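You operate a simulated robot arm through the tools that you are given. There is no shell and no other tool.

Carry out the task below with a simulated robot arm. There is one attempt and no reset: what you move stays moved.

Task
Get ready for the storm: yellow torch on, aerial up, radio on at volume 4.
Fine: stand the orange battery in the yellow tub as a spare. Set down upright: what you pick out.

The check looks at the end state, three seconds after you hand in, the way a careful person would. Anything else that was tipped, shoved, dropped, spilled or broken makes it a failure.

Robot
A 7-joint arm with a two-finger parallel gripper, fixed in place. Base frame: the origin is at the foot of the arm, x ahead of it, y to its left, z up; the work surface is at about z = 76. Units: cm, rad, N and s.
With the tool pointing down near the work surface it reaches from about 44 to 92 cm from the base axis. Its first joint turns from -2.496 to 2.496 rad. Payload 3 kg.
Tool frame: the origin (TCP) lies between the finger pads and is the grasp point; the fingertips stand 3 cm ahead of it; z points along the fingers, y is the line along which they close. Largest opening 9.4 cm; finger width 2.8, thickness 1; the body of the gripper, 5 by 9.6 cm, starts 5.5 cm behind the TCP.
Orientation is told as [roll, pitch, yaw] about the base's x, y, z axes, in that order, counted from this pose: with the fingers straight down and closing along the base's y, the tool's x points along the base's -x, its y along +y and its z along -z.

Tools
- The arm moves only by the tool nudge_tool. Its argument "targets" is a list of rows, each an object of numbers (a shift or turn left out is 0, a gripper value left out holds the last): "jaw": the opening, from 0 (shut) to 1 (fully open); "dx", "dy", "dz": the shift along the base's x, y, z in cm; "rx", "ry", "rz": the turn, a rotation vector about the base's x, y, z in rad. In form: [{"jaw": .., "dx": .., "dy": .., "dz": .., "rx": .., "ry": .., "rz": ..}, ...]. A call has 1 to 20 rows; each row is the pose to reach, as a shift and turn from the pose commanded when the call began. Each row takes 0.2 s and may step no farther than 5 cm and 0.15 rad from the row before; otherwise, or with a gripper value out of range, the whole call is refused. A pose out of reach is approached as far as the arm can. The call stops where the force on the tool passes 40 N (or 10 N more than at its start, if that is more) or the arm is blocked; 0.2 s more then pass. The fingers move at their own pace (about 7.2 cm/s each) and stop on an object; they squeeze with about 35 N. The grip force told is the motor's: it shows also when the fingers shut on nothing. Time passes only in rows, and 0.2 s behind the last, so rows that repeat a pose let the fingers close. The reply holds the time, the measured pose of the TCP, the force on the tool along the base axes, the opening and the grip force, in the units named above and with some noise, with the torque about the TCP (base axes, N m) and any sound that the robot's microphone picked up, and new pictures: "views" is both (left out), scene, wrist or none.
- Cameras (640 x 400 px; columns grow to the right, rows downward): "scene" is fixed at [22.15, 64.97, 138.53]; the picture's right is [-0.57, -0.82, 0.00], its down [-0.55, 0.39, -0.74] and it looks along [0.61, -0.42, -0.67] (base axes); focal length 222 px, centre (320, 200). "wrist" rides on the gripper at [7.6, 1.4, -10.2] in the tool frame; the picture's right is [-0.18, 0.98, 0.00], its down [-0.75, -0.14, -0.64] and it looks along [-0.63, -0.12, 0.77] (tool axes); focal length 243 px, centre (320, 200). There is no depth. A picture from a camera that has moved, and an enlarged one, comes with that camera's place and axes in the base frame and with its lens.
- inspect(camera, box): a new picture of the part [left, top, right, bottom] of that camera's present view, enlarged. The clock stands still meanwhile.
- sign_off(): hands the job in; it is judged then, once.

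Nothing tells you positions but the pictures and the camera data. Unless the task says otherwise, let go and move clear before handing in.

The tools are called after "Request:" as name(argument=value, ...) on one line, values as JSON. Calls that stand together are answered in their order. nudge_tool: Moves the arm, as the interface text tells. Its arguments: {"type":"object","properties":{"targets":{"type":"array","items":{"type":"object","properties":{"jaw":{"type":"number"},"dx":{"type":"number"},"dy":{"type":"number"},"dz":{"type":"number"},"rx":{"type":"number"},"ry":{"type":"number"},"rz":{"type":"number"}}}},"views":{"type":"string","enum":["both","scene","wrist","none"]}},"required":["targets"]} The other tools are called the same way: inspect (camera, box) takes an enlarged picture of a part of a camera's view; sign_off () hands the job in.

At the start:

```text
clock: 0.0
ee_pos: [48.53, 28.73, 120.4]
ee_rot: [-0.001, 0.0, -0.001]
force: [-0.7, 0.7, 0.5]
ft_torque: [0.0, -0.01, -0.03]
finger_gap: 9.39
gripper_force: 0.1
```

scene: 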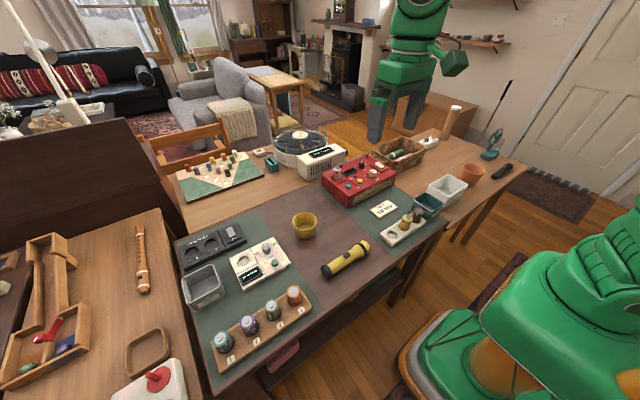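
wrist: 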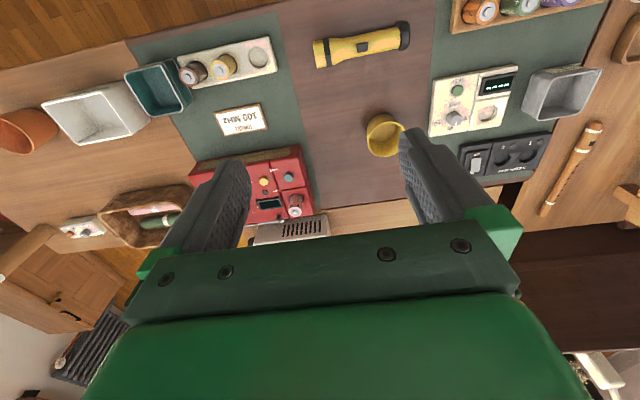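

I see a workbench with a yellow torch, a red radio, a yellow tub, and a rack of batteries. I'll look closer at each before moving.

Request:
inspect(camera="scene", box=[300, 130, 460, 230])

Request:
inspect(camera="scene", box=[170, 210, 330, 310])

Request:
inspect(camera="scene", box=[190, 270, 350, 370])

Request:
inspect(camera="scene", box=[280, 200, 440, 300])

Request:
inspect(camera="wrist", box=[180, 130, 340, 230])

Request:
inspect(camera="wrist", box=[420, 0, 620, 125])

Request:
inspect(camera="wrist", box=[280, 0, 440, 100])

```text
4.00 times, centred on (380, 180) of scene
camera zoom: at [22.15, 64.97, 138.53], right [-0.57, -0.82, 0.0], down [-0.55, 0.39, -0.74], along [0.61, -0.42, -0.67], focal length 887 px, centre (80, 280)
```

zoom: 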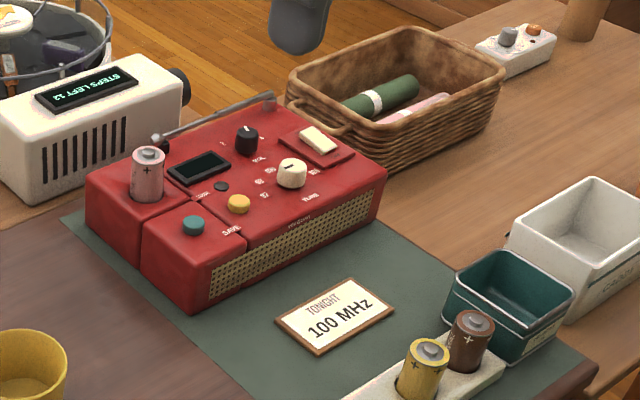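

```text
4.00 times, centred on (250, 260) of scene
camera zoom: at [22.15, 64.97, 138.53], right [-0.57, -0.82, 0.0], down [-0.55, 0.39, -0.74], along [0.61, -0.42, -0.67], focal length 887 px, centre (600, -40)
```

zoom: 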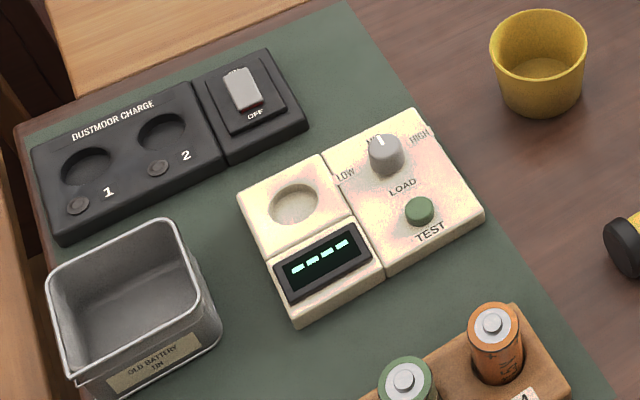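

```text
4.00 times, centred on (270, 320) of scene
camera zoom: at [22.15, 64.97, 138.53], right [-0.57, -0.82, 0.0], down [-0.55, 0.39, -0.74], along [0.61, -0.42, -0.67], focal length 887 px, centre (520, -280)
```

zoom: 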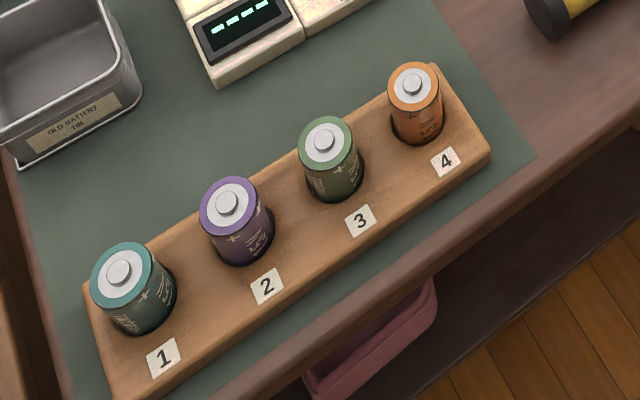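

```text
4.00 times, centred on (360, 250) of scene
camera zoom: at [22.15, 64.97, 138.53], right [-0.57, -0.82, 0.0], down [-0.55, 0.39, -0.74], along [0.61, -0.42, -0.67], focal length 887 px, centre (160, 0)
```

zoom: 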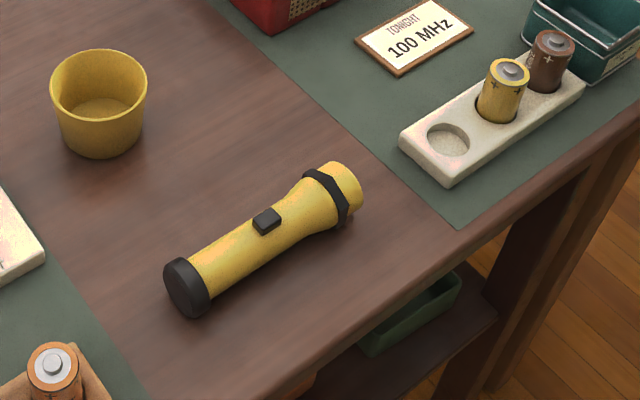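

```text
4.00 times, centred on (260, 180) of wrist
camera zoom: at [40.9, 30.16, 130.78], right [0.18, 0.98, 0.0], down [0.75, -0.14, 0.64], along [0.63, -0.12, -0.77], focal length 970 px, centre (560, 280)
```

zoom: 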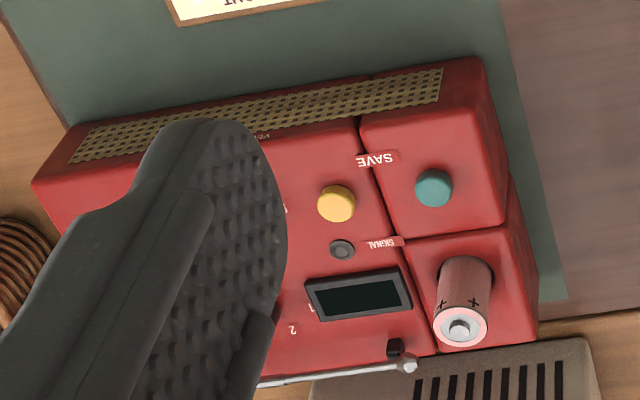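

```text
3.20 times, centred on (520, 62) of wrist
camera zoom: at [40.9, 30.16, 130.78], right [0.18, 0.98, 0.0], down [0.75, -0.14, 0.64], along [0.63, -0.12, -0.77], focal length 776 px, centre (-320, 640)
```

zoom: 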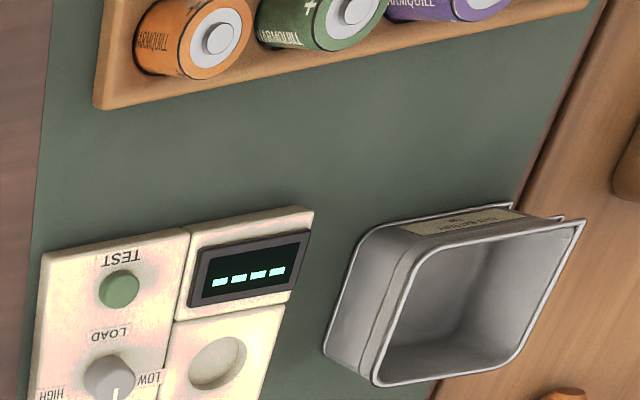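

```text
4.00 times, centred on (360, 50) of wrist
camera zoom: at [40.9, 30.16, 130.78], right [0.18, 0.98, 0.0], down [0.75, -0.14, 0.64], along [0.63, -0.12, -0.77], focal length 970 px, centre (160, 800)
```

zoom: 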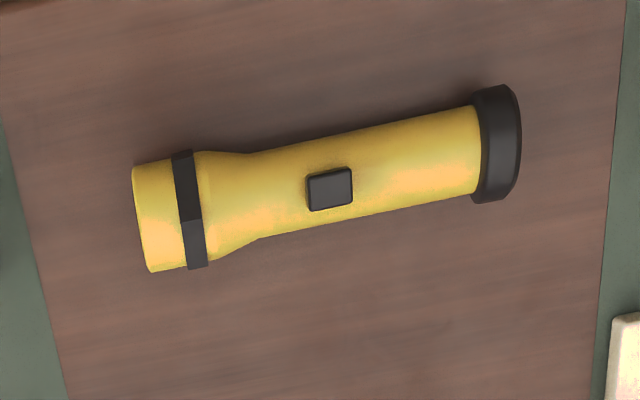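

The bench has the torch near (49.5, 36), the orange battery in rack slot 4 near (47.6, 55.5), the yellow tub near (67, 40), and the red radio near (74, 8.5). I'll move the wrist camera over the radio at a safe height to read its controls.

Request:
nudge_tool(targets=[{"jaw": 1, "dx": 2.975, "dy": -2.475, "dz": -1.925}, {"dx": 5.95, "dy": -4.95, "dz": -3.85}, {"dx": 8.925, "dy": -7.425, "dz": -5.775}, {"dx": 11.9, "dy": -9.9, "dz": -7.7}, {"dx": 14.875, "dy": -12.375, "dz": -9.625}, {"dx": 17.85, "dy": -14.85, "dz": -11.55}, {"dx": 20.825, "dy": -17.325, "dz": -13.475}, {"dx": 23.8, "dy": -19.8, "dz": -15.4}])

```text
clock: 1.8
ee_pos: [72.22, 8.77, 105.11]
ee_rot: [0.0, 0.001, 0.0]
force: [-0.5, 0.3, 0.4]
ft_torque: [-0.02, 0.01, 0.01]
finger_gap: 9.43
gripper_force: 0.1
camera wrist: at [64.59, 10.31, 115.28], right [0.18, 0.98, 0.0], down [0.75, -0.14, 0.64], along [0.63, -0.12, -0.77], focal length 243 px, centre (320, 200)
```

scene: 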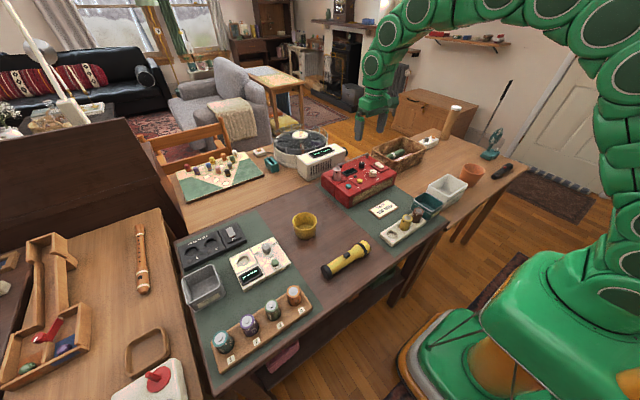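
wrist: 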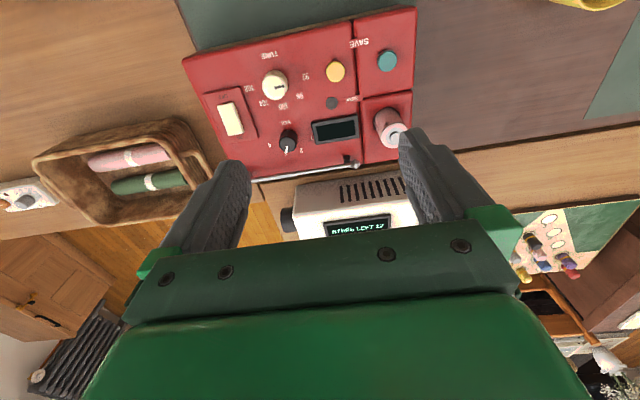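

Request:
inspect(camera="wrist", box=[180, 10, 420, 160])

Request:
inspect(camera="wrist", box=[240, 100, 400, 200])

Request:
inspect(camera="scene", box=[316, 145, 412, 205])

```text
2.67 times, centred on (300, 85) of wrist
camera zoom: at [64.59, 10.31, 115.28], right [0.18, 0.98, 0.0], down [0.75, -0.14, 0.64], along [0.63, -0.12, -0.77], focal length 647 px, centre (373, 507)
```

zoom: 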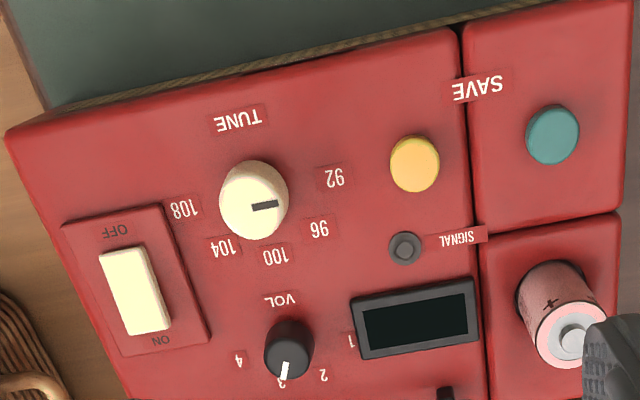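

```text
4.00 times, centred on (320, 150) of wrist
camera zoom: at [64.59, 10.31, 115.28], right [0.18, 0.98, 0.0], down [0.75, -0.14, 0.64], along [0.63, -0.12, -0.77], focal length 970 px, centre (320, 400)
```

zoom: 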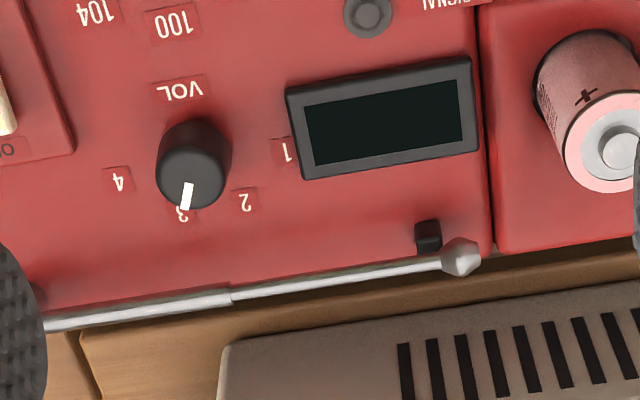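

```text
6.67 times, centred on (364, 175) of scene
camera zoom: at [22.15, 64.97, 138.53], right [-0.57, -0.82, 0.0], down [-0.55, 0.39, -0.74], along [0.61, -0.42, -0.67], focal length 1478 px, centre (27, 367)
```

zoom: 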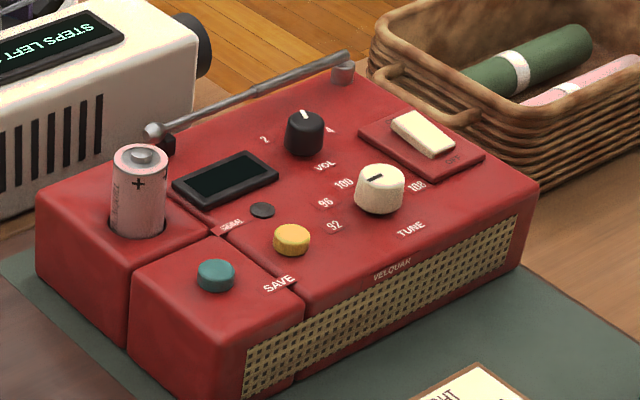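

The radio's power rocker has ON at its far end, the volume knob points at 3 and the aerial is folded along the back edge. I'll take closer looks at the white device's display, the aerial and the switch before acting.

Request:
inspect(camera="scene", box=[260, 120, 356, 180])

Request:
inspect(camera="scene", box=[336, 145, 400, 185])

Request:
inspect(camera="wrist", box=[190, 60, 350, 160])

Request:
inspect(camera="wrist", box=[280, 150, 440, 250])

```text
6.67 times, centred on (308, 150) of scene
camera zoom: at [22.15, 64.97, 138.53], right [-0.57, -0.82, 0.0], down [-0.55, 0.39, -0.74], along [0.61, -0.42, -0.67], focal length 1478 px, centre (400, 533)
```

zoom: 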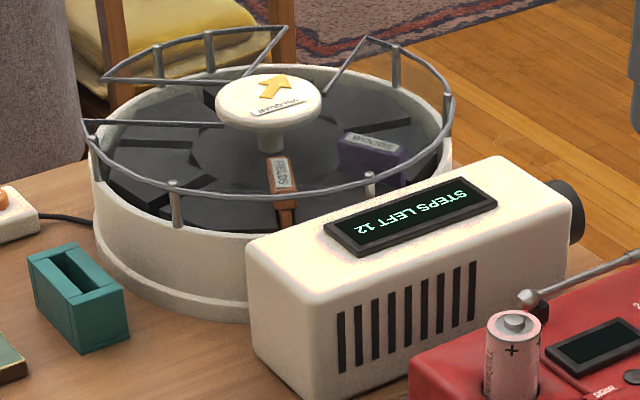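

```text
10.00 times, centred on (368, 165) of scene
camera zoom: at [22.15, 64.97, 138.53], right [-0.57, -0.82, 0.0], down [-0.55, 0.39, -0.74], along [0.61, -0.42, -0.67], focal length 2217 px, centre (-160, 550)
```

zoom: 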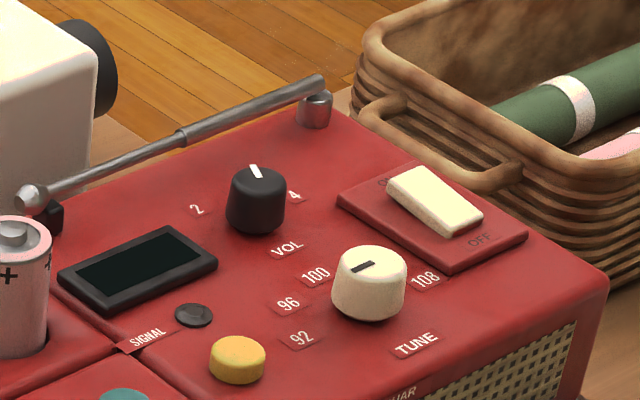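

```text
4.00 times, centred on (270, 110) of wrist
camera zoom: at [64.59, 10.31, 115.28], right [0.18, 0.98, 0.0], down [0.75, -0.14, 0.64], along [0.63, -0.12, -0.77], focal length 970 px, centre (520, 560)
```

zoom: 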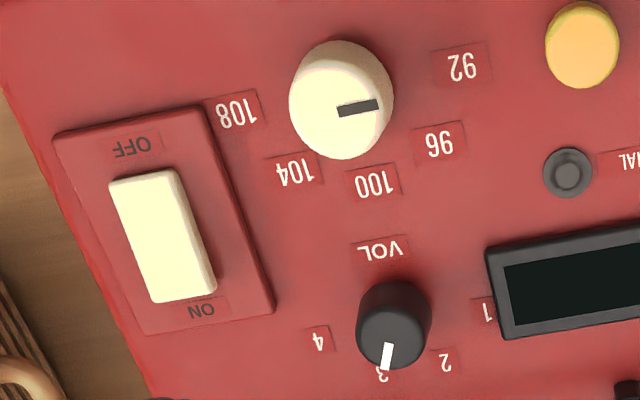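

```text
4.00 times, centred on (360, 200) of wrist
camera zoom: at [64.59, 10.31, 115.28], right [0.18, 0.98, 0.0], down [0.75, -0.14, 0.64], along [0.63, -0.12, -0.77], focal length 970 px, centre (160, 200)
```

zoom: 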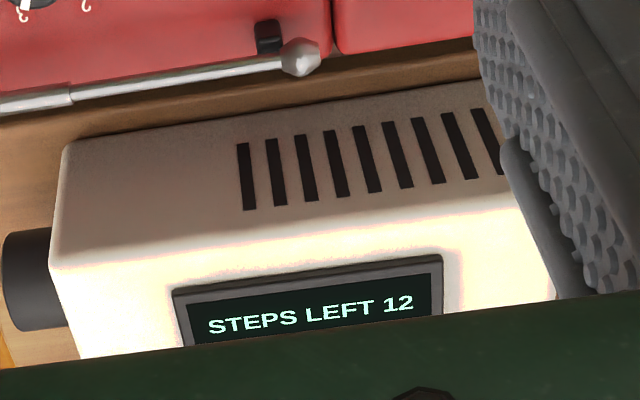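

The white box behind is an unrelated carousel device about 8 cm clear of the aerial. I'll start with the radio's power rocker, centred near (74.2, -2.8), by turning the tool 90° with the jaws closed and hovering over its ON end to look.

Request:
nudge_tool(targets=[{"jaw": 0, "dx": 0.32, "dy": -1.07, "dz": -0.73, "rz": 0.143}, {"dx": 0.65, "dy": -2.13, "dz": -1.45, "rz": 0.286}, {"dx": 0.97, "dy": -3.2, "dz": -2.18, "rz": 0.428}, {"dx": 1.3, "dy": -4.27, "dz": -2.91, "rz": 0.571}, {"dx": 1.62, "dy": -5.33, "dz": -3.64, "rz": 0.714}, {"dx": 1.95, "dy": -6.4, "dz": -4.36, "rz": 0.857}, {"dx": 2.27, "dy": -7.46, "dz": -5.09, "rz": 1.0}, {"dx": 2.6, "dy": -8.53, "dz": -5.82, "rz": 1.142}, {"dx": 2.92, "dy": -9.6, "dz": -6.55, "rz": 1.285}, {"dx": 3.25, "dy": -10.66, "dz": -7.27, "rz": 1.428}, {"dx": 3.57, "dy": -11.73, "dz": -8.0, "rz": 1.571}])

```text
clock: 4.2
ee_pos: [75.92, -2.76, 97.22]
ee_rot: [0.002, 0.0, 1.573]
force: [-0.4, -0.7, 0.7]
ft_torque: [0.0, 0.02, 0.01]
finger_gap: 0.0
gripper_force: 32.6
camera wrist: at [74.51, -10.4, 107.39], right [-0.98, 0.18, 0.0], down [0.14, 0.75, 0.64], along [0.12, 0.63, -0.77], focal length 243 px, centre (320, 200)
```

scene: 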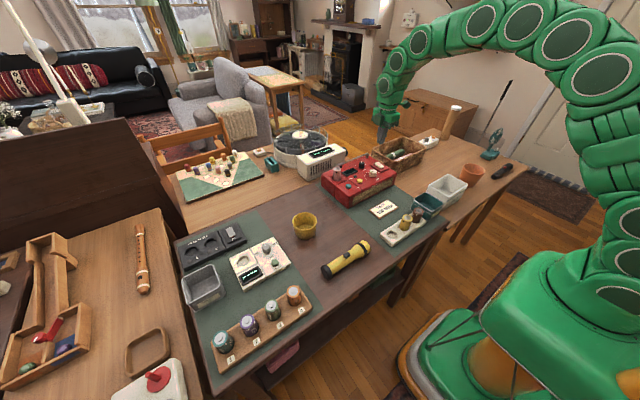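
wrist: 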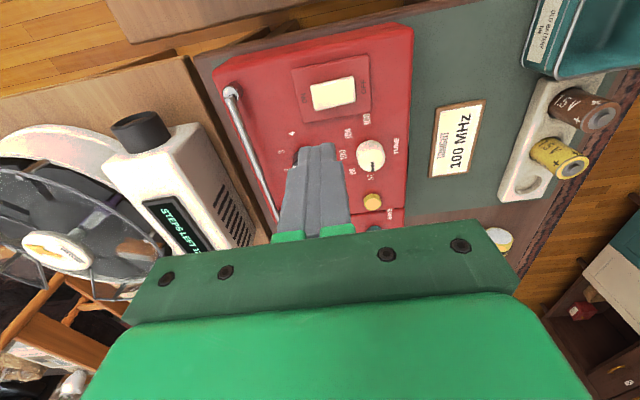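

The tool is turned and hovering above the rocker. I'll zoom in to place the rocker precisely relative to the fingertips.

Request:
inspect(camera="wrist", box=[260, 40, 420, 140])

Request:
inspect(camera="scene", box=[340, 120, 420, 170])

```text
4.00 times, centred on (340, 90) of wrist
camera zoom: at [74.51, -10.4, 107.39], right [-0.98, 0.18, 0.0], down [0.14, 0.75, 0.64], along [0.12, 0.63, -0.77], focal length 970 px, centre (240, 640)
```

zoom: 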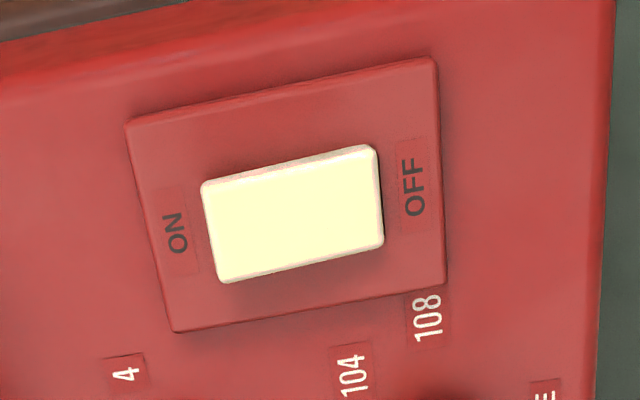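

```text
8.00 times, centred on (380, 145) of scene
camera zoom: at [22.15, 64.97, 138.53], right [-0.57, -0.82, 0.0], down [-0.55, 0.39, -0.74], along [0.61, -0.42, -0.67], focal length 1774 px, centre (-160, 640)
```

zoom: 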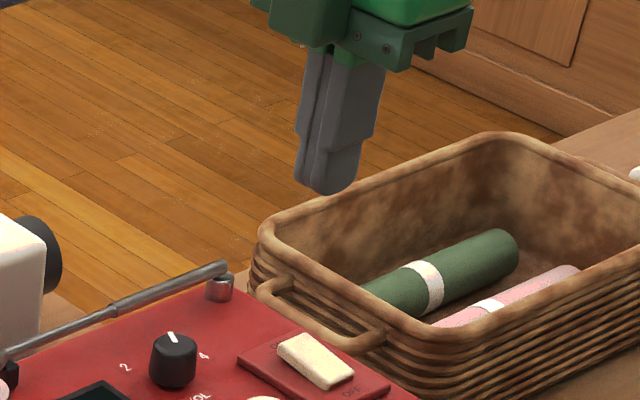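

Refined by two views: radio top is at z≈83.0, and the rocker is centred at (74.5, -3.45) with its top at z≈84. I'll shift and descend until the fingertips are just above the ON end.

Request:
nudge_tool(targets=[{"dx": 0.05, "dy": -0.65, "dz": -3}, {"dx": 0.05, "dy": -0.65, "dz": -6}, {"dx": 0.05, "dy": -0.65, "dz": -8.5}, {"dx": 0.05, "dy": -0.65, "dz": -8.5}])

Request:
inspect(camera="wrist", box=[240, 60, 400, 160])

Request:
inspect(camera="scene", box=[340, 130, 420, 180])

```text
clock: 5.2
ee_pos: [75.86, -3.45, 88.54]
ee_rot: [0.0, 0.001, 1.572]
force: [-0.5, 0.3, -1.2]
ft_torque: [0.0, 0.01, -0.01]
finger_gap: 0.01
gripper_force: 33.2
camera wrist: at [74.49, -11.02, 98.87], right [-0.98, 0.18, 0.0], down [0.14, 0.75, 0.64], along [0.12, 0.63, -0.77], focal length 243 px, centre (320, 200)
```

scene: 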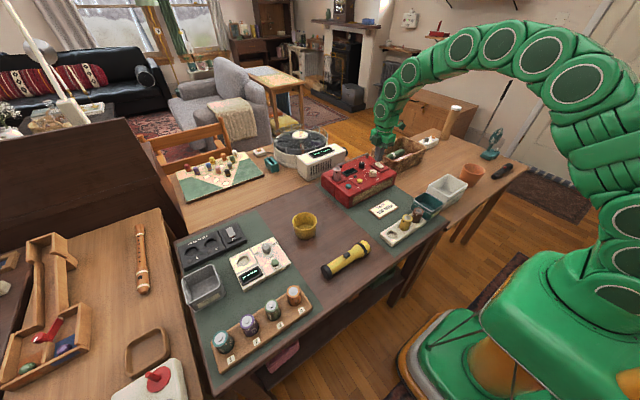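
wrist: 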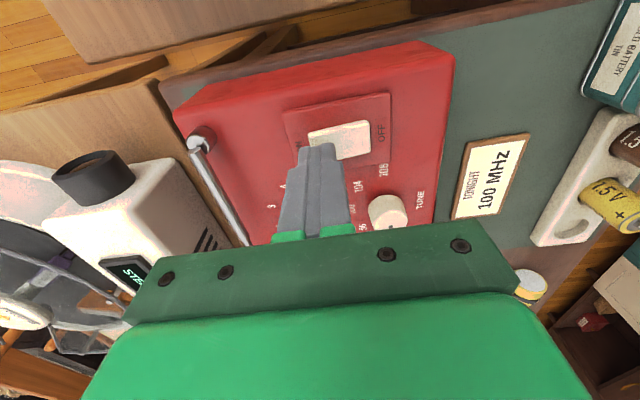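

```text
4.00 times, centred on (320, 110) of wrist
camera zoom: at [74.49, -11.02, 98.87], right [-0.98, 0.18, 0.0], down [0.14, 0.75, 0.64], along [0.12, 0.63, -0.77], focal length 970 px, centre (320, 560)
```

zoom: 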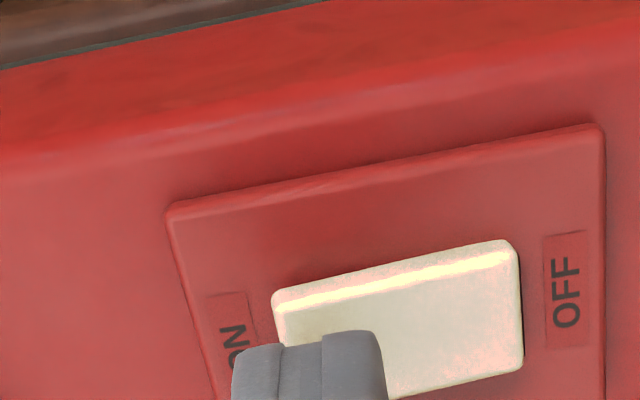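

```text
8.00 times, centred on (380, 155) of scene
camera zoom: at [22.15, 64.97, 138.53], right [-0.57, -0.82, 0.0], down [-0.55, 0.39, -0.74], along [0.61, -0.42, -0.67], focal length 1774 px, centre (-160, 560)
```

zoom: 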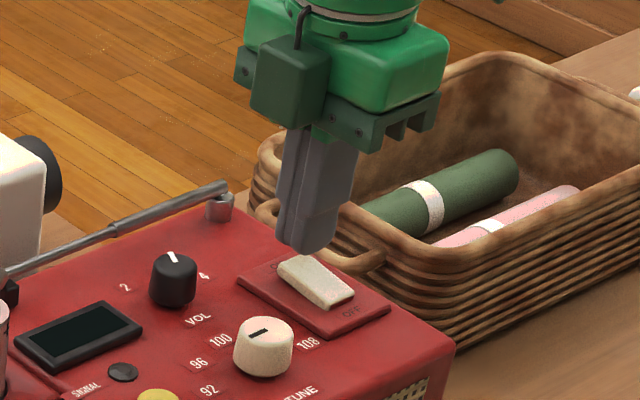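

The fingertips are over the ON end, about 1 cm above it. I'll press down slowly.

Request:
nudge_tool(targets=[{"dz": -0.3}, {"dz": -0.6}, {"dz": -0.9}, {"dz": -1.1}, {"dz": -1.3}], views="scene")

Request:
inspect(camera="scene", box=[340, 130, 420, 180])

```text
clock: 6.4
ee_pos: [76.0, -3.65, 87.31]
ee_rot: [-0.001, 0.0, 1.57]
force: [-5.3, 1.4, 10.0]
ft_torque: [0.05, 0.26, 0.0]
finger_gap: 0.02
gripper_force: 33.2
heard: click
```

scene: 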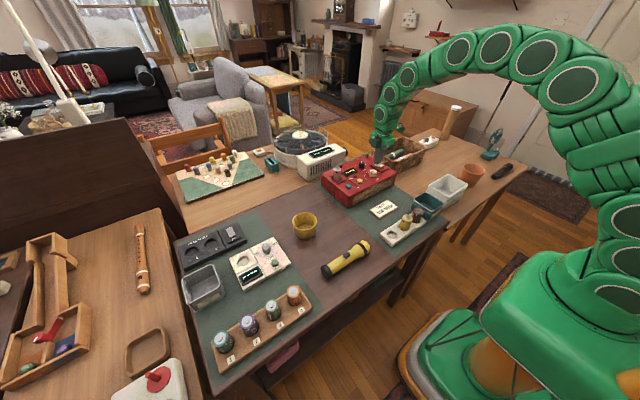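

```text
8.00 times, centred on (380, 155) of scene
camera zoom: at [22.15, 64.97, 138.53], right [-0.57, -0.82, 0.0], down [-0.55, 0.39, -0.74], along [0.61, -0.42, -0.67], focal length 1774 px, centre (-160, 560)
```

zoom: 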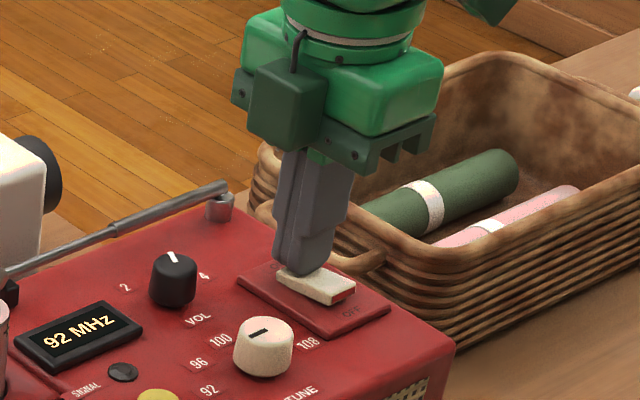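

The rocker clicked and the display shows "92 MHz", so the radio is on. I'll lift, move to hover over the volume knob near (78.4, 3.25) and open the jaws partway.

Request:
nudge_tool(targets=[{"dz": 1.5}, {"dz": 5}, {"dx": 1, "dy": 3, "dz": 7}, {"dx": 2.45, "dy": 6.7, "dz": 7, "jaw": 0.45}, {"dx": 2.45, "dy": 6.7, "dz": 5.5, "jaw": 0.45}, {"dx": 2.45, "dy": 6.7, "dz": 5.5, "jaw": 0.45}])

Request:
inspect(camera="wrist", box=[240, 60, 400, 160])

Request:
inspect(camera="scene", box=[330, 130, 410, 180])

```text
clock: 7.8
ee_pos: [78.26, 3.19, 92.92]
ee_rot: [0.001, 0.001, 1.57]
force: [0.2, -0.6, 0.5]
ft_torque: [-0.03, -0.02, 0.01]
finger_gap: 4.22
gripper_force: 0.0
camera wrist: at [76.94, -4.37, 103.15], right [-0.98, 0.18, 0.0], down [0.14, 0.75, 0.64], along [0.12, 0.63, -0.77], focal length 243 px, centre (320, 200)
```

scene: 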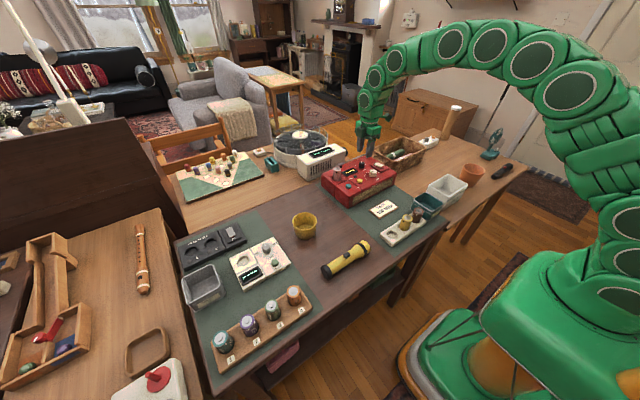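
wrist: 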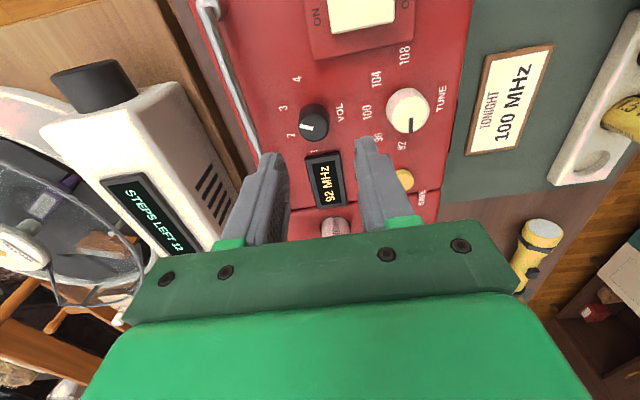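

```text
4.00 times, centred on (320, 110) of wrist
camera zoom: at [76.94, -4.37, 103.15], right [-0.98, 0.18, 0.0], down [0.14, 0.75, 0.64], along [0.12, 0.63, -0.77], focal length 970 px, centre (320, 560)
```

zoom: 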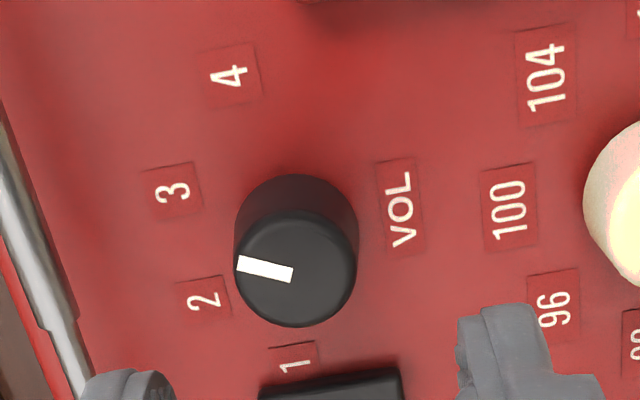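

```text
8.00 times, centred on (370, 155) of scene
camera zoom: at [22.15, 64.97, 138.53], right [-0.57, -0.82, 0.0], down [-0.55, 0.39, -0.74], along [0.61, -0.42, -0.67], focal length 1774 px, centre (-80, 560)
```

zoom: 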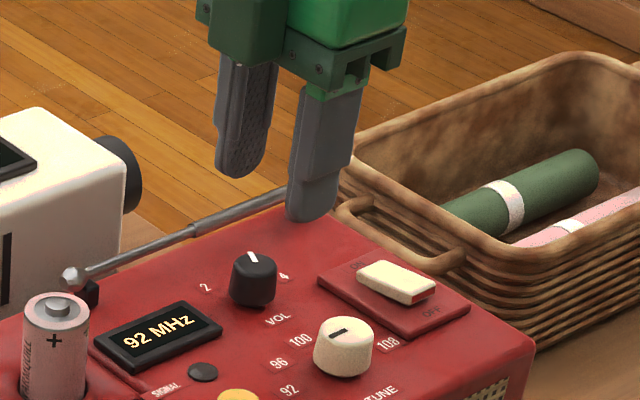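

The view gives the knob axis at about (78.85, 3.2), its top at z≈85, and the pointer at 3. I'll centre on it, descend around it and check before gripping.

Request:
nudge_tool(targets=[{"dx": 0.5, "dz": 0}, {"dx": 0.5, "dz": -2}, {"dx": 0.5, "dz": -4}, {"dx": 0.5, "dz": -5.2}, {"dx": 0.5, "dz": -6.1}, {"dx": 0.5, "dz": -6.1}])

Request:
inspect(camera="wrist", box=[240, 80, 400, 180])

Request:
inspect(camera="scene", box=[330, 130, 410, 180])

```text
clock: 9.2
ee_pos: [79.02, 3.15, 86.66]
ee_rot: [-0.001, 0.0, 1.571]
force: [0.2, 0.3, -0.9]
ft_torque: [0.01, 0.01, -0.02]
finger_gap: 4.24
gripper_force: 0.2
camera wrist: at [77.52, -4.42, 96.97], right [-0.98, 0.18, 0.0], down [0.14, 0.75, 0.64], along [0.12, 0.63, -0.77], focal length 243 px, centre (320, 200)
```

scene: 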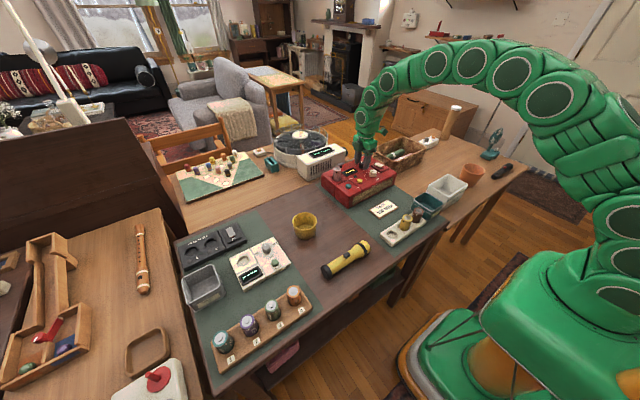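
wrist: 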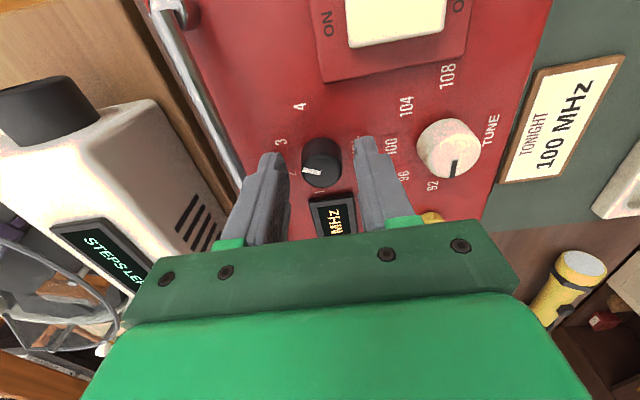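

```text
4.00 times, centred on (320, 130) of wrist
camera zoom: at [77.52, -4.42, 96.97], right [-0.98, 0.18, 0.0], down [0.14, 0.75, 0.64], along [0.12, 0.63, -0.77], focal length 970 px, centre (320, 480)
```

zoom: 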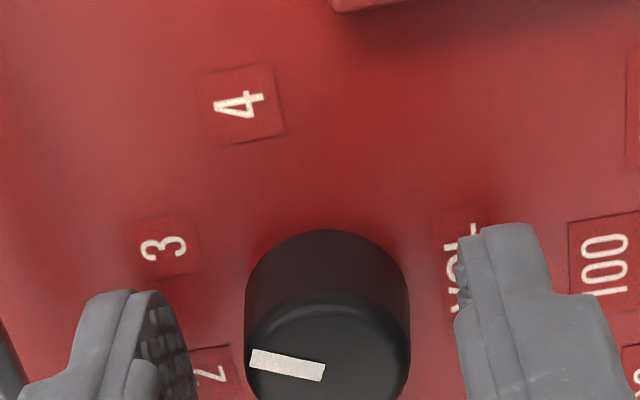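

```text
8.00 times, centred on (370, 155) of scene
camera zoom: at [22.15, 64.97, 138.53], right [-0.57, -0.82, 0.0], down [-0.55, 0.39, -0.74], along [0.61, -0.42, -0.67], focal length 1774 px, centre (-80, 560)
```

zoom: 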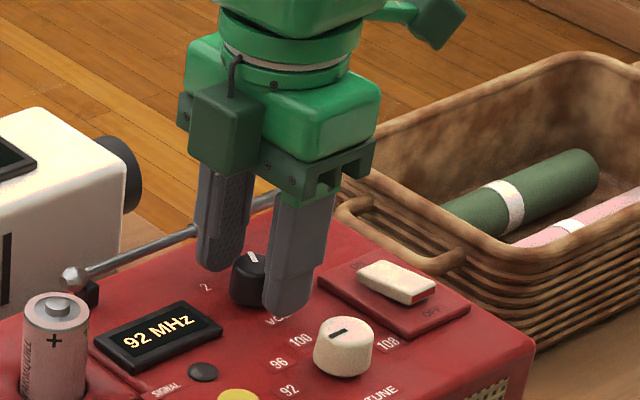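

The knob sits centred between the pads. I'll grip it gently and confirm the opening matches its diameter.

Request:
nudge_tool(targets=[{"jaw": 0.25}, {"jaw": 0}, {"jaw": 0}, {"jaw": 0}], views="none")

```text
clock: 10.2
ee_pos: [78.85, 3.15, 86.69]
ee_rot: [0.002, 0.001, 1.571]
force: [-28.3, 1.2, 7.2]
ft_torque: [0.05, 0.69, -0.01]
finger_gap: 2.53
gripper_force: 45.0
```

The grip is on (2.5 cm), but there's a sideways force of -28 N in x, so the tool is slightly off-centre. I'll ease the tool in -x to relieve it.

Request:
nudge_tool(targets=[{"dx": -0.1}, {"dx": -0.1}], views="none")

```text
clock: 10.8
ee_pos: [78.76, 3.26, 86.65]
ee_rot: [-0.002, -0.001, 1.572]
force: [-10.2, 1.8, -1.0]
ft_torque: [0.16, 0.09, -0.01]
finger_gap: 2.55
gripper_force: 44.9
```

The force dropped to 10 N. I'll trim slightly more and rotate the knob clockwise by about 45°, then look.

Request:
nudge_tool(targets=[{"dx": -0.05}, {"dx": -0.05, "rz": -0.13}, {"dx": -0.05, "rz": -0.26}, {"dx": -0.05, "rz": -0.39}, {"dx": -0.05, "rz": -0.52}, {"dx": -0.05, "rz": -0.65}, {"dx": -0.05, "rz": -0.78}, {"dx": -0.05, "rz": -0.78}])

Request:
inspect(camera="scene", box=[330, 130, 410, 180])

Request:
inspect(camera="wrist", box=[240, 80, 400, 180])

```text
clock: 12.2
ee_pos: [78.82, 3.15, 86.66]
ee_rot: [-0.002, -0.002, 0.932]
force: [4.6, -0.5, -9.4]
ft_torque: [0.24, -0.23, 0.01]
finger_gap: 2.56
gripper_force: 45.3
stopped in row 7: the force on the tool passed its limit at 41 N (the readings are from after the stop); the commanded pose is now the measured one
camera wrist: at [73.14, -2.06, 96.94], right [-0.68, 0.73, 0.0], down [0.56, 0.52, 0.64], along [0.47, 0.44, -0.77], focal length 243 px, centre (320, 200)
```

scene: 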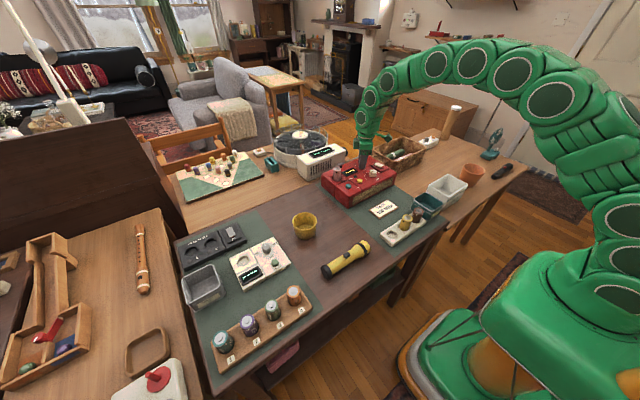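
wrist: 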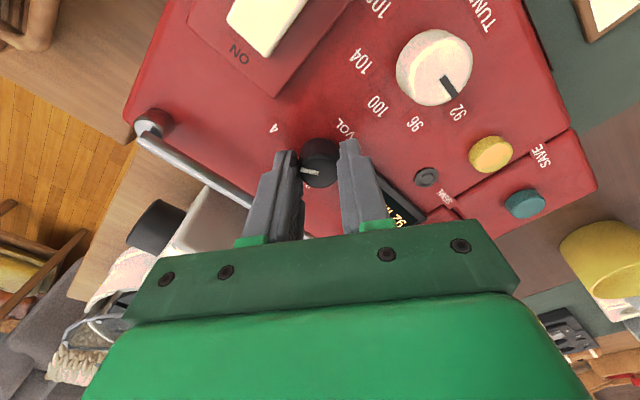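

```text
8.00 times, centred on (370, 155) of scene
camera zoom: at [22.15, 64.97, 138.53], right [-0.57, -0.82, 0.0], down [-0.55, 0.39, -0.74], along [0.61, -0.42, -0.67], focal length 1774 px, centre (-80, 560)
```

zoom: 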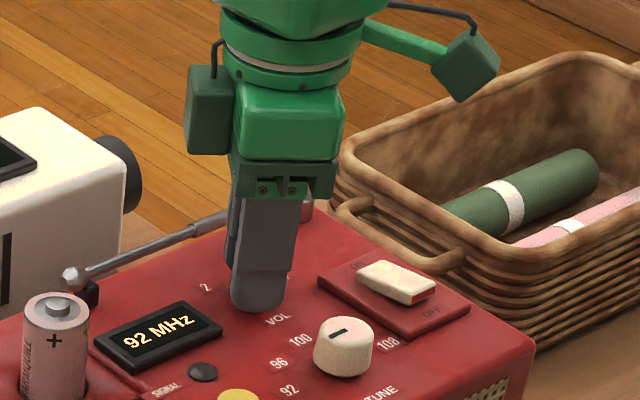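

```text
4.00 times, centred on (320, 130) of wrist
camera zoom: at [73.14, -2.06, 96.94], right [-0.68, 0.73, 0.0], down [0.56, 0.52, 0.64], along [0.47, 0.44, -0.77], focal length 970 px, centre (320, 480)
```

zoom: 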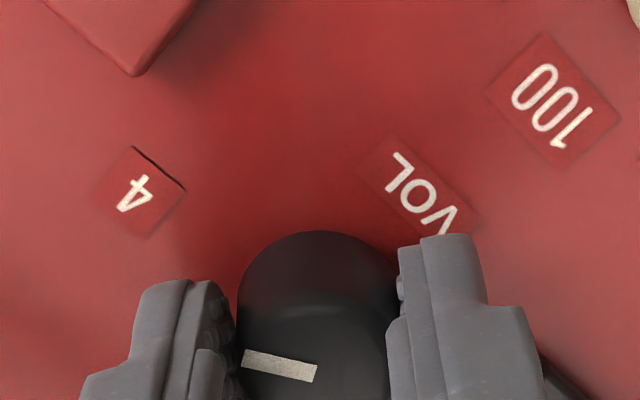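

The tool and knob turned together about 37°, then a side load of 41 N stopped the move. I'll turn a little further while watching the torque, to see whether this is a stop or just off-centre loading.

Request:
nudge_tool(targets=[{"rz": -0.03}, {"rz": -0.06}], views="none")

```text
clock: 12.8
ee_pos: [78.79, 3.08, 86.71]
ee_rot: [-0.003, -0.001, 0.874]
force: [12.5, 3.4, -16.5]
ft_torque: [0.57, -0.63, -0.02]
finger_gap: 2.51
gripper_force: 45.0
```

There's no torque about the knob axis, so it isn't at an end stop; the load is just small position offsets. I'll trim those and keep turning.

Request:
nudge_tool(targets=[{"dx": 0.04, "dz": -0.06}, {"dx": 0.04, "dz": -0.06, "rz": -0.04}, {"dx": 0.04, "dz": -0.06, "rz": -0.08}])

Request:
inspect(camera="wrist", box=[240, 80, 400, 180])

Request:
inspect(camera="scene", box=[330, 130, 410, 180])

```text
clock: 13.6
ee_pos: [78.91, 3.08, 86.69]
ee_rot: [-0.002, -0.001, 0.79]
force: [1.5, 3.6, -7.3]
ft_torque: [0.68, -0.39, 0.02]
finger_gap: 2.54
gripper_force: 44.9
camera wrist: at [72.48, -1.21, 96.95], right [-0.57, 0.82, 0.0], down [0.63, 0.44, 0.64], along [0.53, 0.37, -0.77], focal length 243 px, centre (320, 200)
```

scene: 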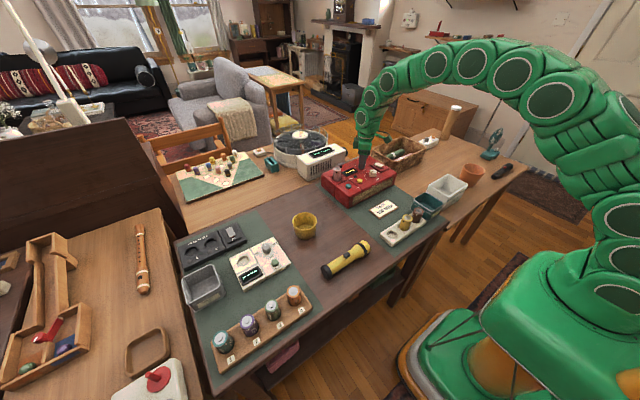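
wrist: 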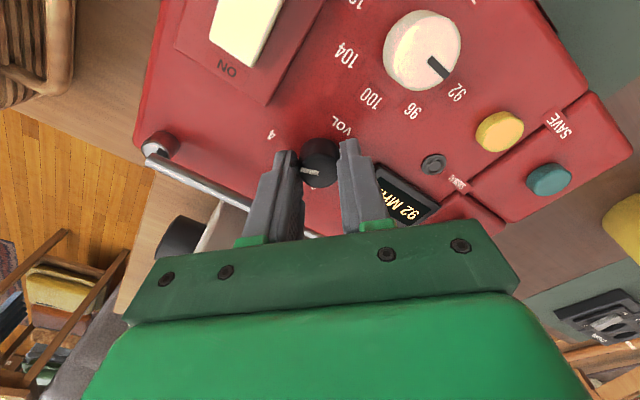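

```text
4.00 times, centred on (320, 130) of wrist
camera zoom: at [72.48, -1.21, 96.95], right [-0.57, 0.82, 0.0], down [0.63, 0.44, 0.64], along [0.53, 0.37, -0.77], focal length 970 px, centre (320, 480)
```

zoom: 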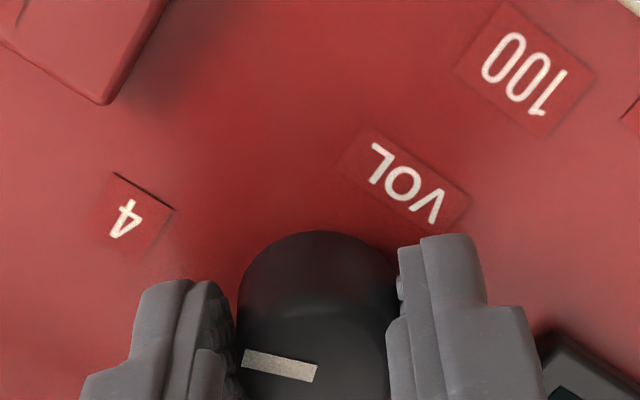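

```text
8.00 times, centred on (370, 155) of scene
camera zoom: at [22.15, 64.97, 138.53], right [-0.57, -0.82, 0.0], down [-0.55, 0.39, -0.74], along [0.61, -0.42, -0.67], focal length 1774 px, centre (-80, 560)
```

zoom: 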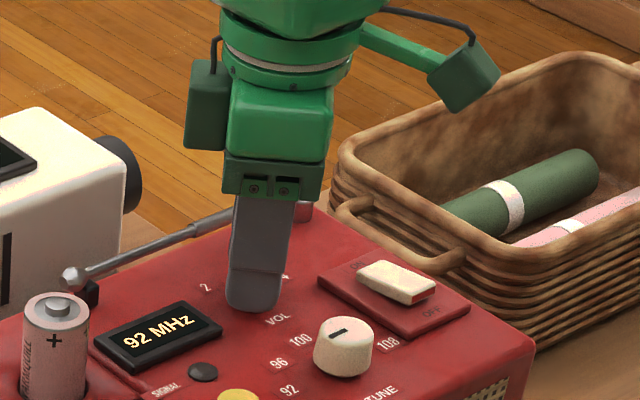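

The knob has followed for 45° and the pointer is close to 4. I'll let go, lift, and place the camera almost directly above the knob so I can read the pointer without parallax.

Request:
nudge_tool(targets=[{"jaw": 0.36}, {"jaw": 0.36}, {"jaw": 0.36, "dz": 1.5}, {"jaw": 0.36, "dz": 4}, {"jaw": 0.36, "dz": 7}], views="wrist")

Request:
inspect(camera="wrist", box=[240, 60, 400, 160])

Request:
inspect(camera="scene", box=[330, 130, 410, 180])

```text
clock: 14.8
ee_pos: [78.72, 3.17, 93.77]
ee_rot: [-0.001, -0.003, 0.794]
force: [-0.4, -0.1, 0.5]
ft_torque: [0.02, 0.04, 0.0]
finger_gap: 3.36
gripper_force: 0.0
camera wrist: at [72.42, -1.25, 103.99], right [-0.57, 0.82, 0.0], down [0.63, 0.44, 0.64], along [0.53, 0.37, -0.77], focal length 243 px, centre (320, 200)
```

wrist: 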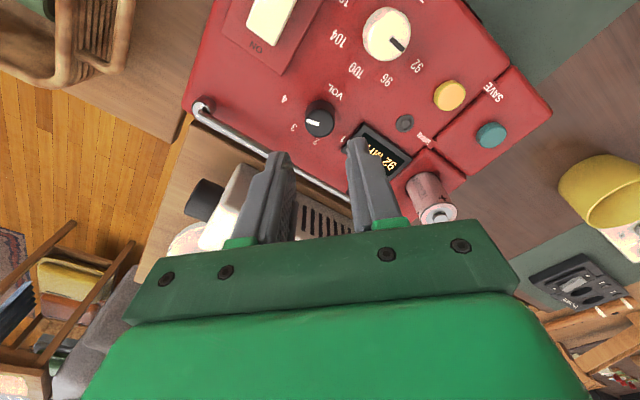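

```text
4.00 times, centred on (320, 110) of wrist
camera zoom: at [72.42, -1.25, 103.99], right [-0.57, 0.82, 0.0], down [0.63, 0.44, 0.64], along [0.53, 0.37, -0.77], focal length 970 px, centre (320, 560)
```

zoom: 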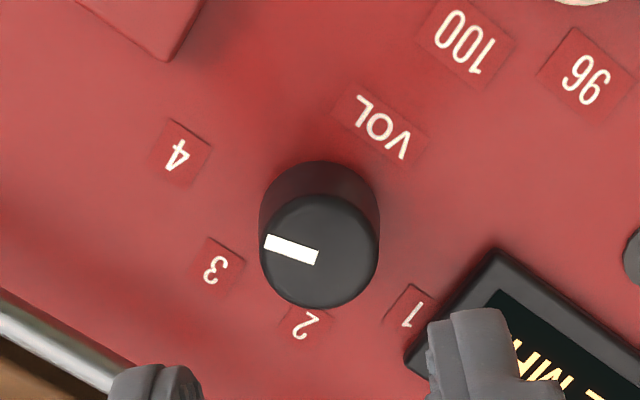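

```text
8.00 times, centred on (370, 155) of scene
camera zoom: at [22.15, 64.97, 138.53], right [-0.57, -0.82, 0.0], down [-0.55, 0.39, -0.74], along [0.61, -0.42, -0.67], focal length 1774 px, centre (-80, 560)
```

zoom: 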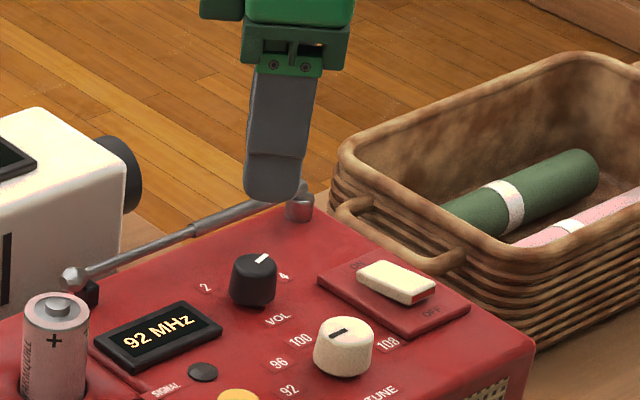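

The pointer now sits between 3 and 4 as seen at an angle. I'll move so the camera looks straight down on the knob.

Request:
nudge_tool(targets=[{"dx": 3.0, "dy": 2.1}, {"dx": 6.0, "dy": 4.2}, {"dx": 6.0, "dy": 4.2}], views="wrist")

Request:
inspect(camera="wrist", box=[240, 0, 400, 100])

```text
clock: 15.6
ee_pos: [84.81, 7.36, 93.62]
ee_rot: [-0.003, -0.001, 0.793]
force: [-0.8, -0.1, 0.2]
ft_torque: [0.01, 0.0, -0.01]
finger_gap: 3.34
gripper_force: 0.0
camera wrist: at [78.41, 3.01, 103.94], right [-0.57, 0.82, 0.0], down [0.63, 0.44, 0.64], along [0.53, 0.37, -0.77], focal length 243 px, centre (320, 200)
```

wrist: 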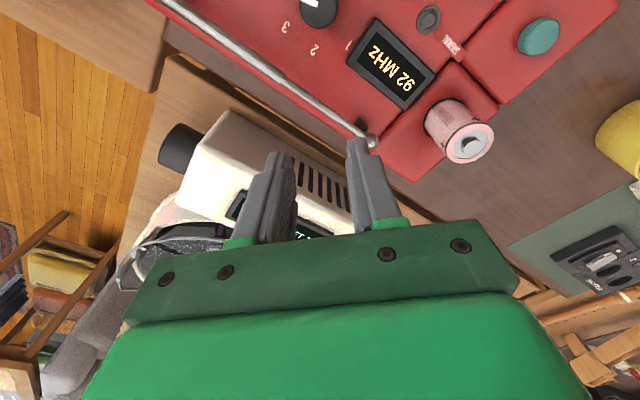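

```text
4.00 times, centred on (320, 50) of wrist
camera zoom: at [78.41, 3.01, 103.94], right [-0.57, 0.82, 0.0], down [0.63, 0.44, 0.64], along [0.53, 0.37, -0.77], focal length 970 px, centre (320, 800)
```

zoom: 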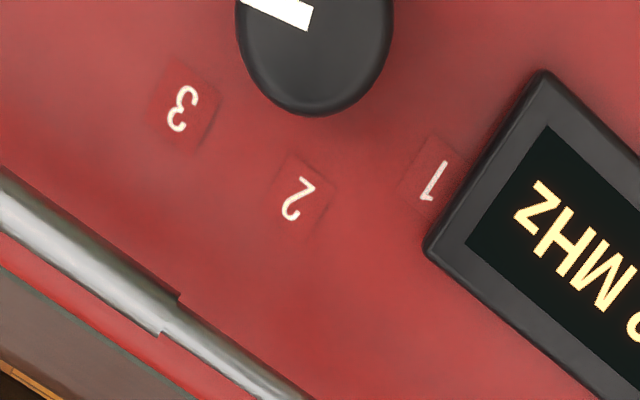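

I'll pull back a little to get the whole knob and the 4 label in the frame.

Request:
nudge_tool(targets=[{"dx": -2.2, "dy": -2.0}, {"dx": -2.2, "dy": -2.0}], views="none")

Request:
inspect(camera="wrist", box=[240, 0, 400, 100])

```text
clock: 16.2
ee_pos: [82.55, 5.36, 93.8]
ee_rot: [-0.002, 0.0, 0.793]
force: [0.9, 0.4, -0.3]
ft_torque: [0.01, -0.02, 0.03]
finger_gap: 3.38
gripper_force: 0.1
```

```text
4.00 times, centred on (320, 50) of wrist
camera zoom: at [76.12, 1.01, 103.96], right [-0.57, 0.82, 0.0], down [0.63, 0.44, 0.64], along [0.53, 0.37, -0.77], focal length 970 px, centre (320, 800)
```

zoom: 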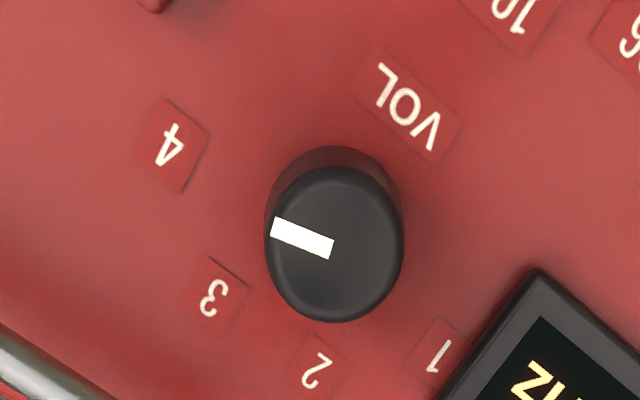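

From straight above, the labels lie at about ±26° and ±76° around the knob (about 50° apart), while the pointer is near -70°, so it needs roughly 5° more to sit on 4. I'll regrip the knob and turn it that bit further.

Request:
nudge_tool(targets=[{"dx": -3.9, "dy": -2.18}, {"dx": -3.9, "dy": -2.18, "dz": -3}, {"dx": -3.9, "dy": -2.18, "dz": -5.5}, {"dx": -3.9, "dy": -2.18, "dz": -7}, {"dx": -3.9, "dy": -2.18, "dz": -7, "jaw": 0}, {"dx": -3.9, "dy": -2.18, "dz": -7, "jaw": 0}, {"dx": -3.9, "dy": -2.18, "dz": -7, "jaw": 0}], views="none")

```text
clock: 17.8
ee_pos: [78.88, 3.14, 86.83]
ee_rot: [-0.003, -0.003, 0.79]
force: [17.8, -13.1, 1.1]
ft_torque: [0.27, -0.84, 0.01]
finger_gap: 2.58
gripper_force: 44.7
```

Gripped, with about 22 N of side load along the closing line. I'll trim that out and then turn.

Request:
nudge_tool(targets=[{"dx": 0.08, "dy": -0.07}, {"dx": 0.08, "dy": -0.07}, {"dx": 0.08, "dy": -0.07, "rz": -0.05}, {"dx": 0.08, "dy": -0.07, "rz": -0.1}, {"dx": 0.08, "dy": -0.07, "rz": -0.1}], views="none")

```text
clock: 19.0
ee_pos: [78.73, 3.14, 86.81]
ee_rot: [-0.001, -0.001, 0.69]
force: [8.9, -2.0, 14.7]
ft_torque: [-0.05, 0.24, 0.47]
finger_gap: 2.54
gripper_force: 44.6
```

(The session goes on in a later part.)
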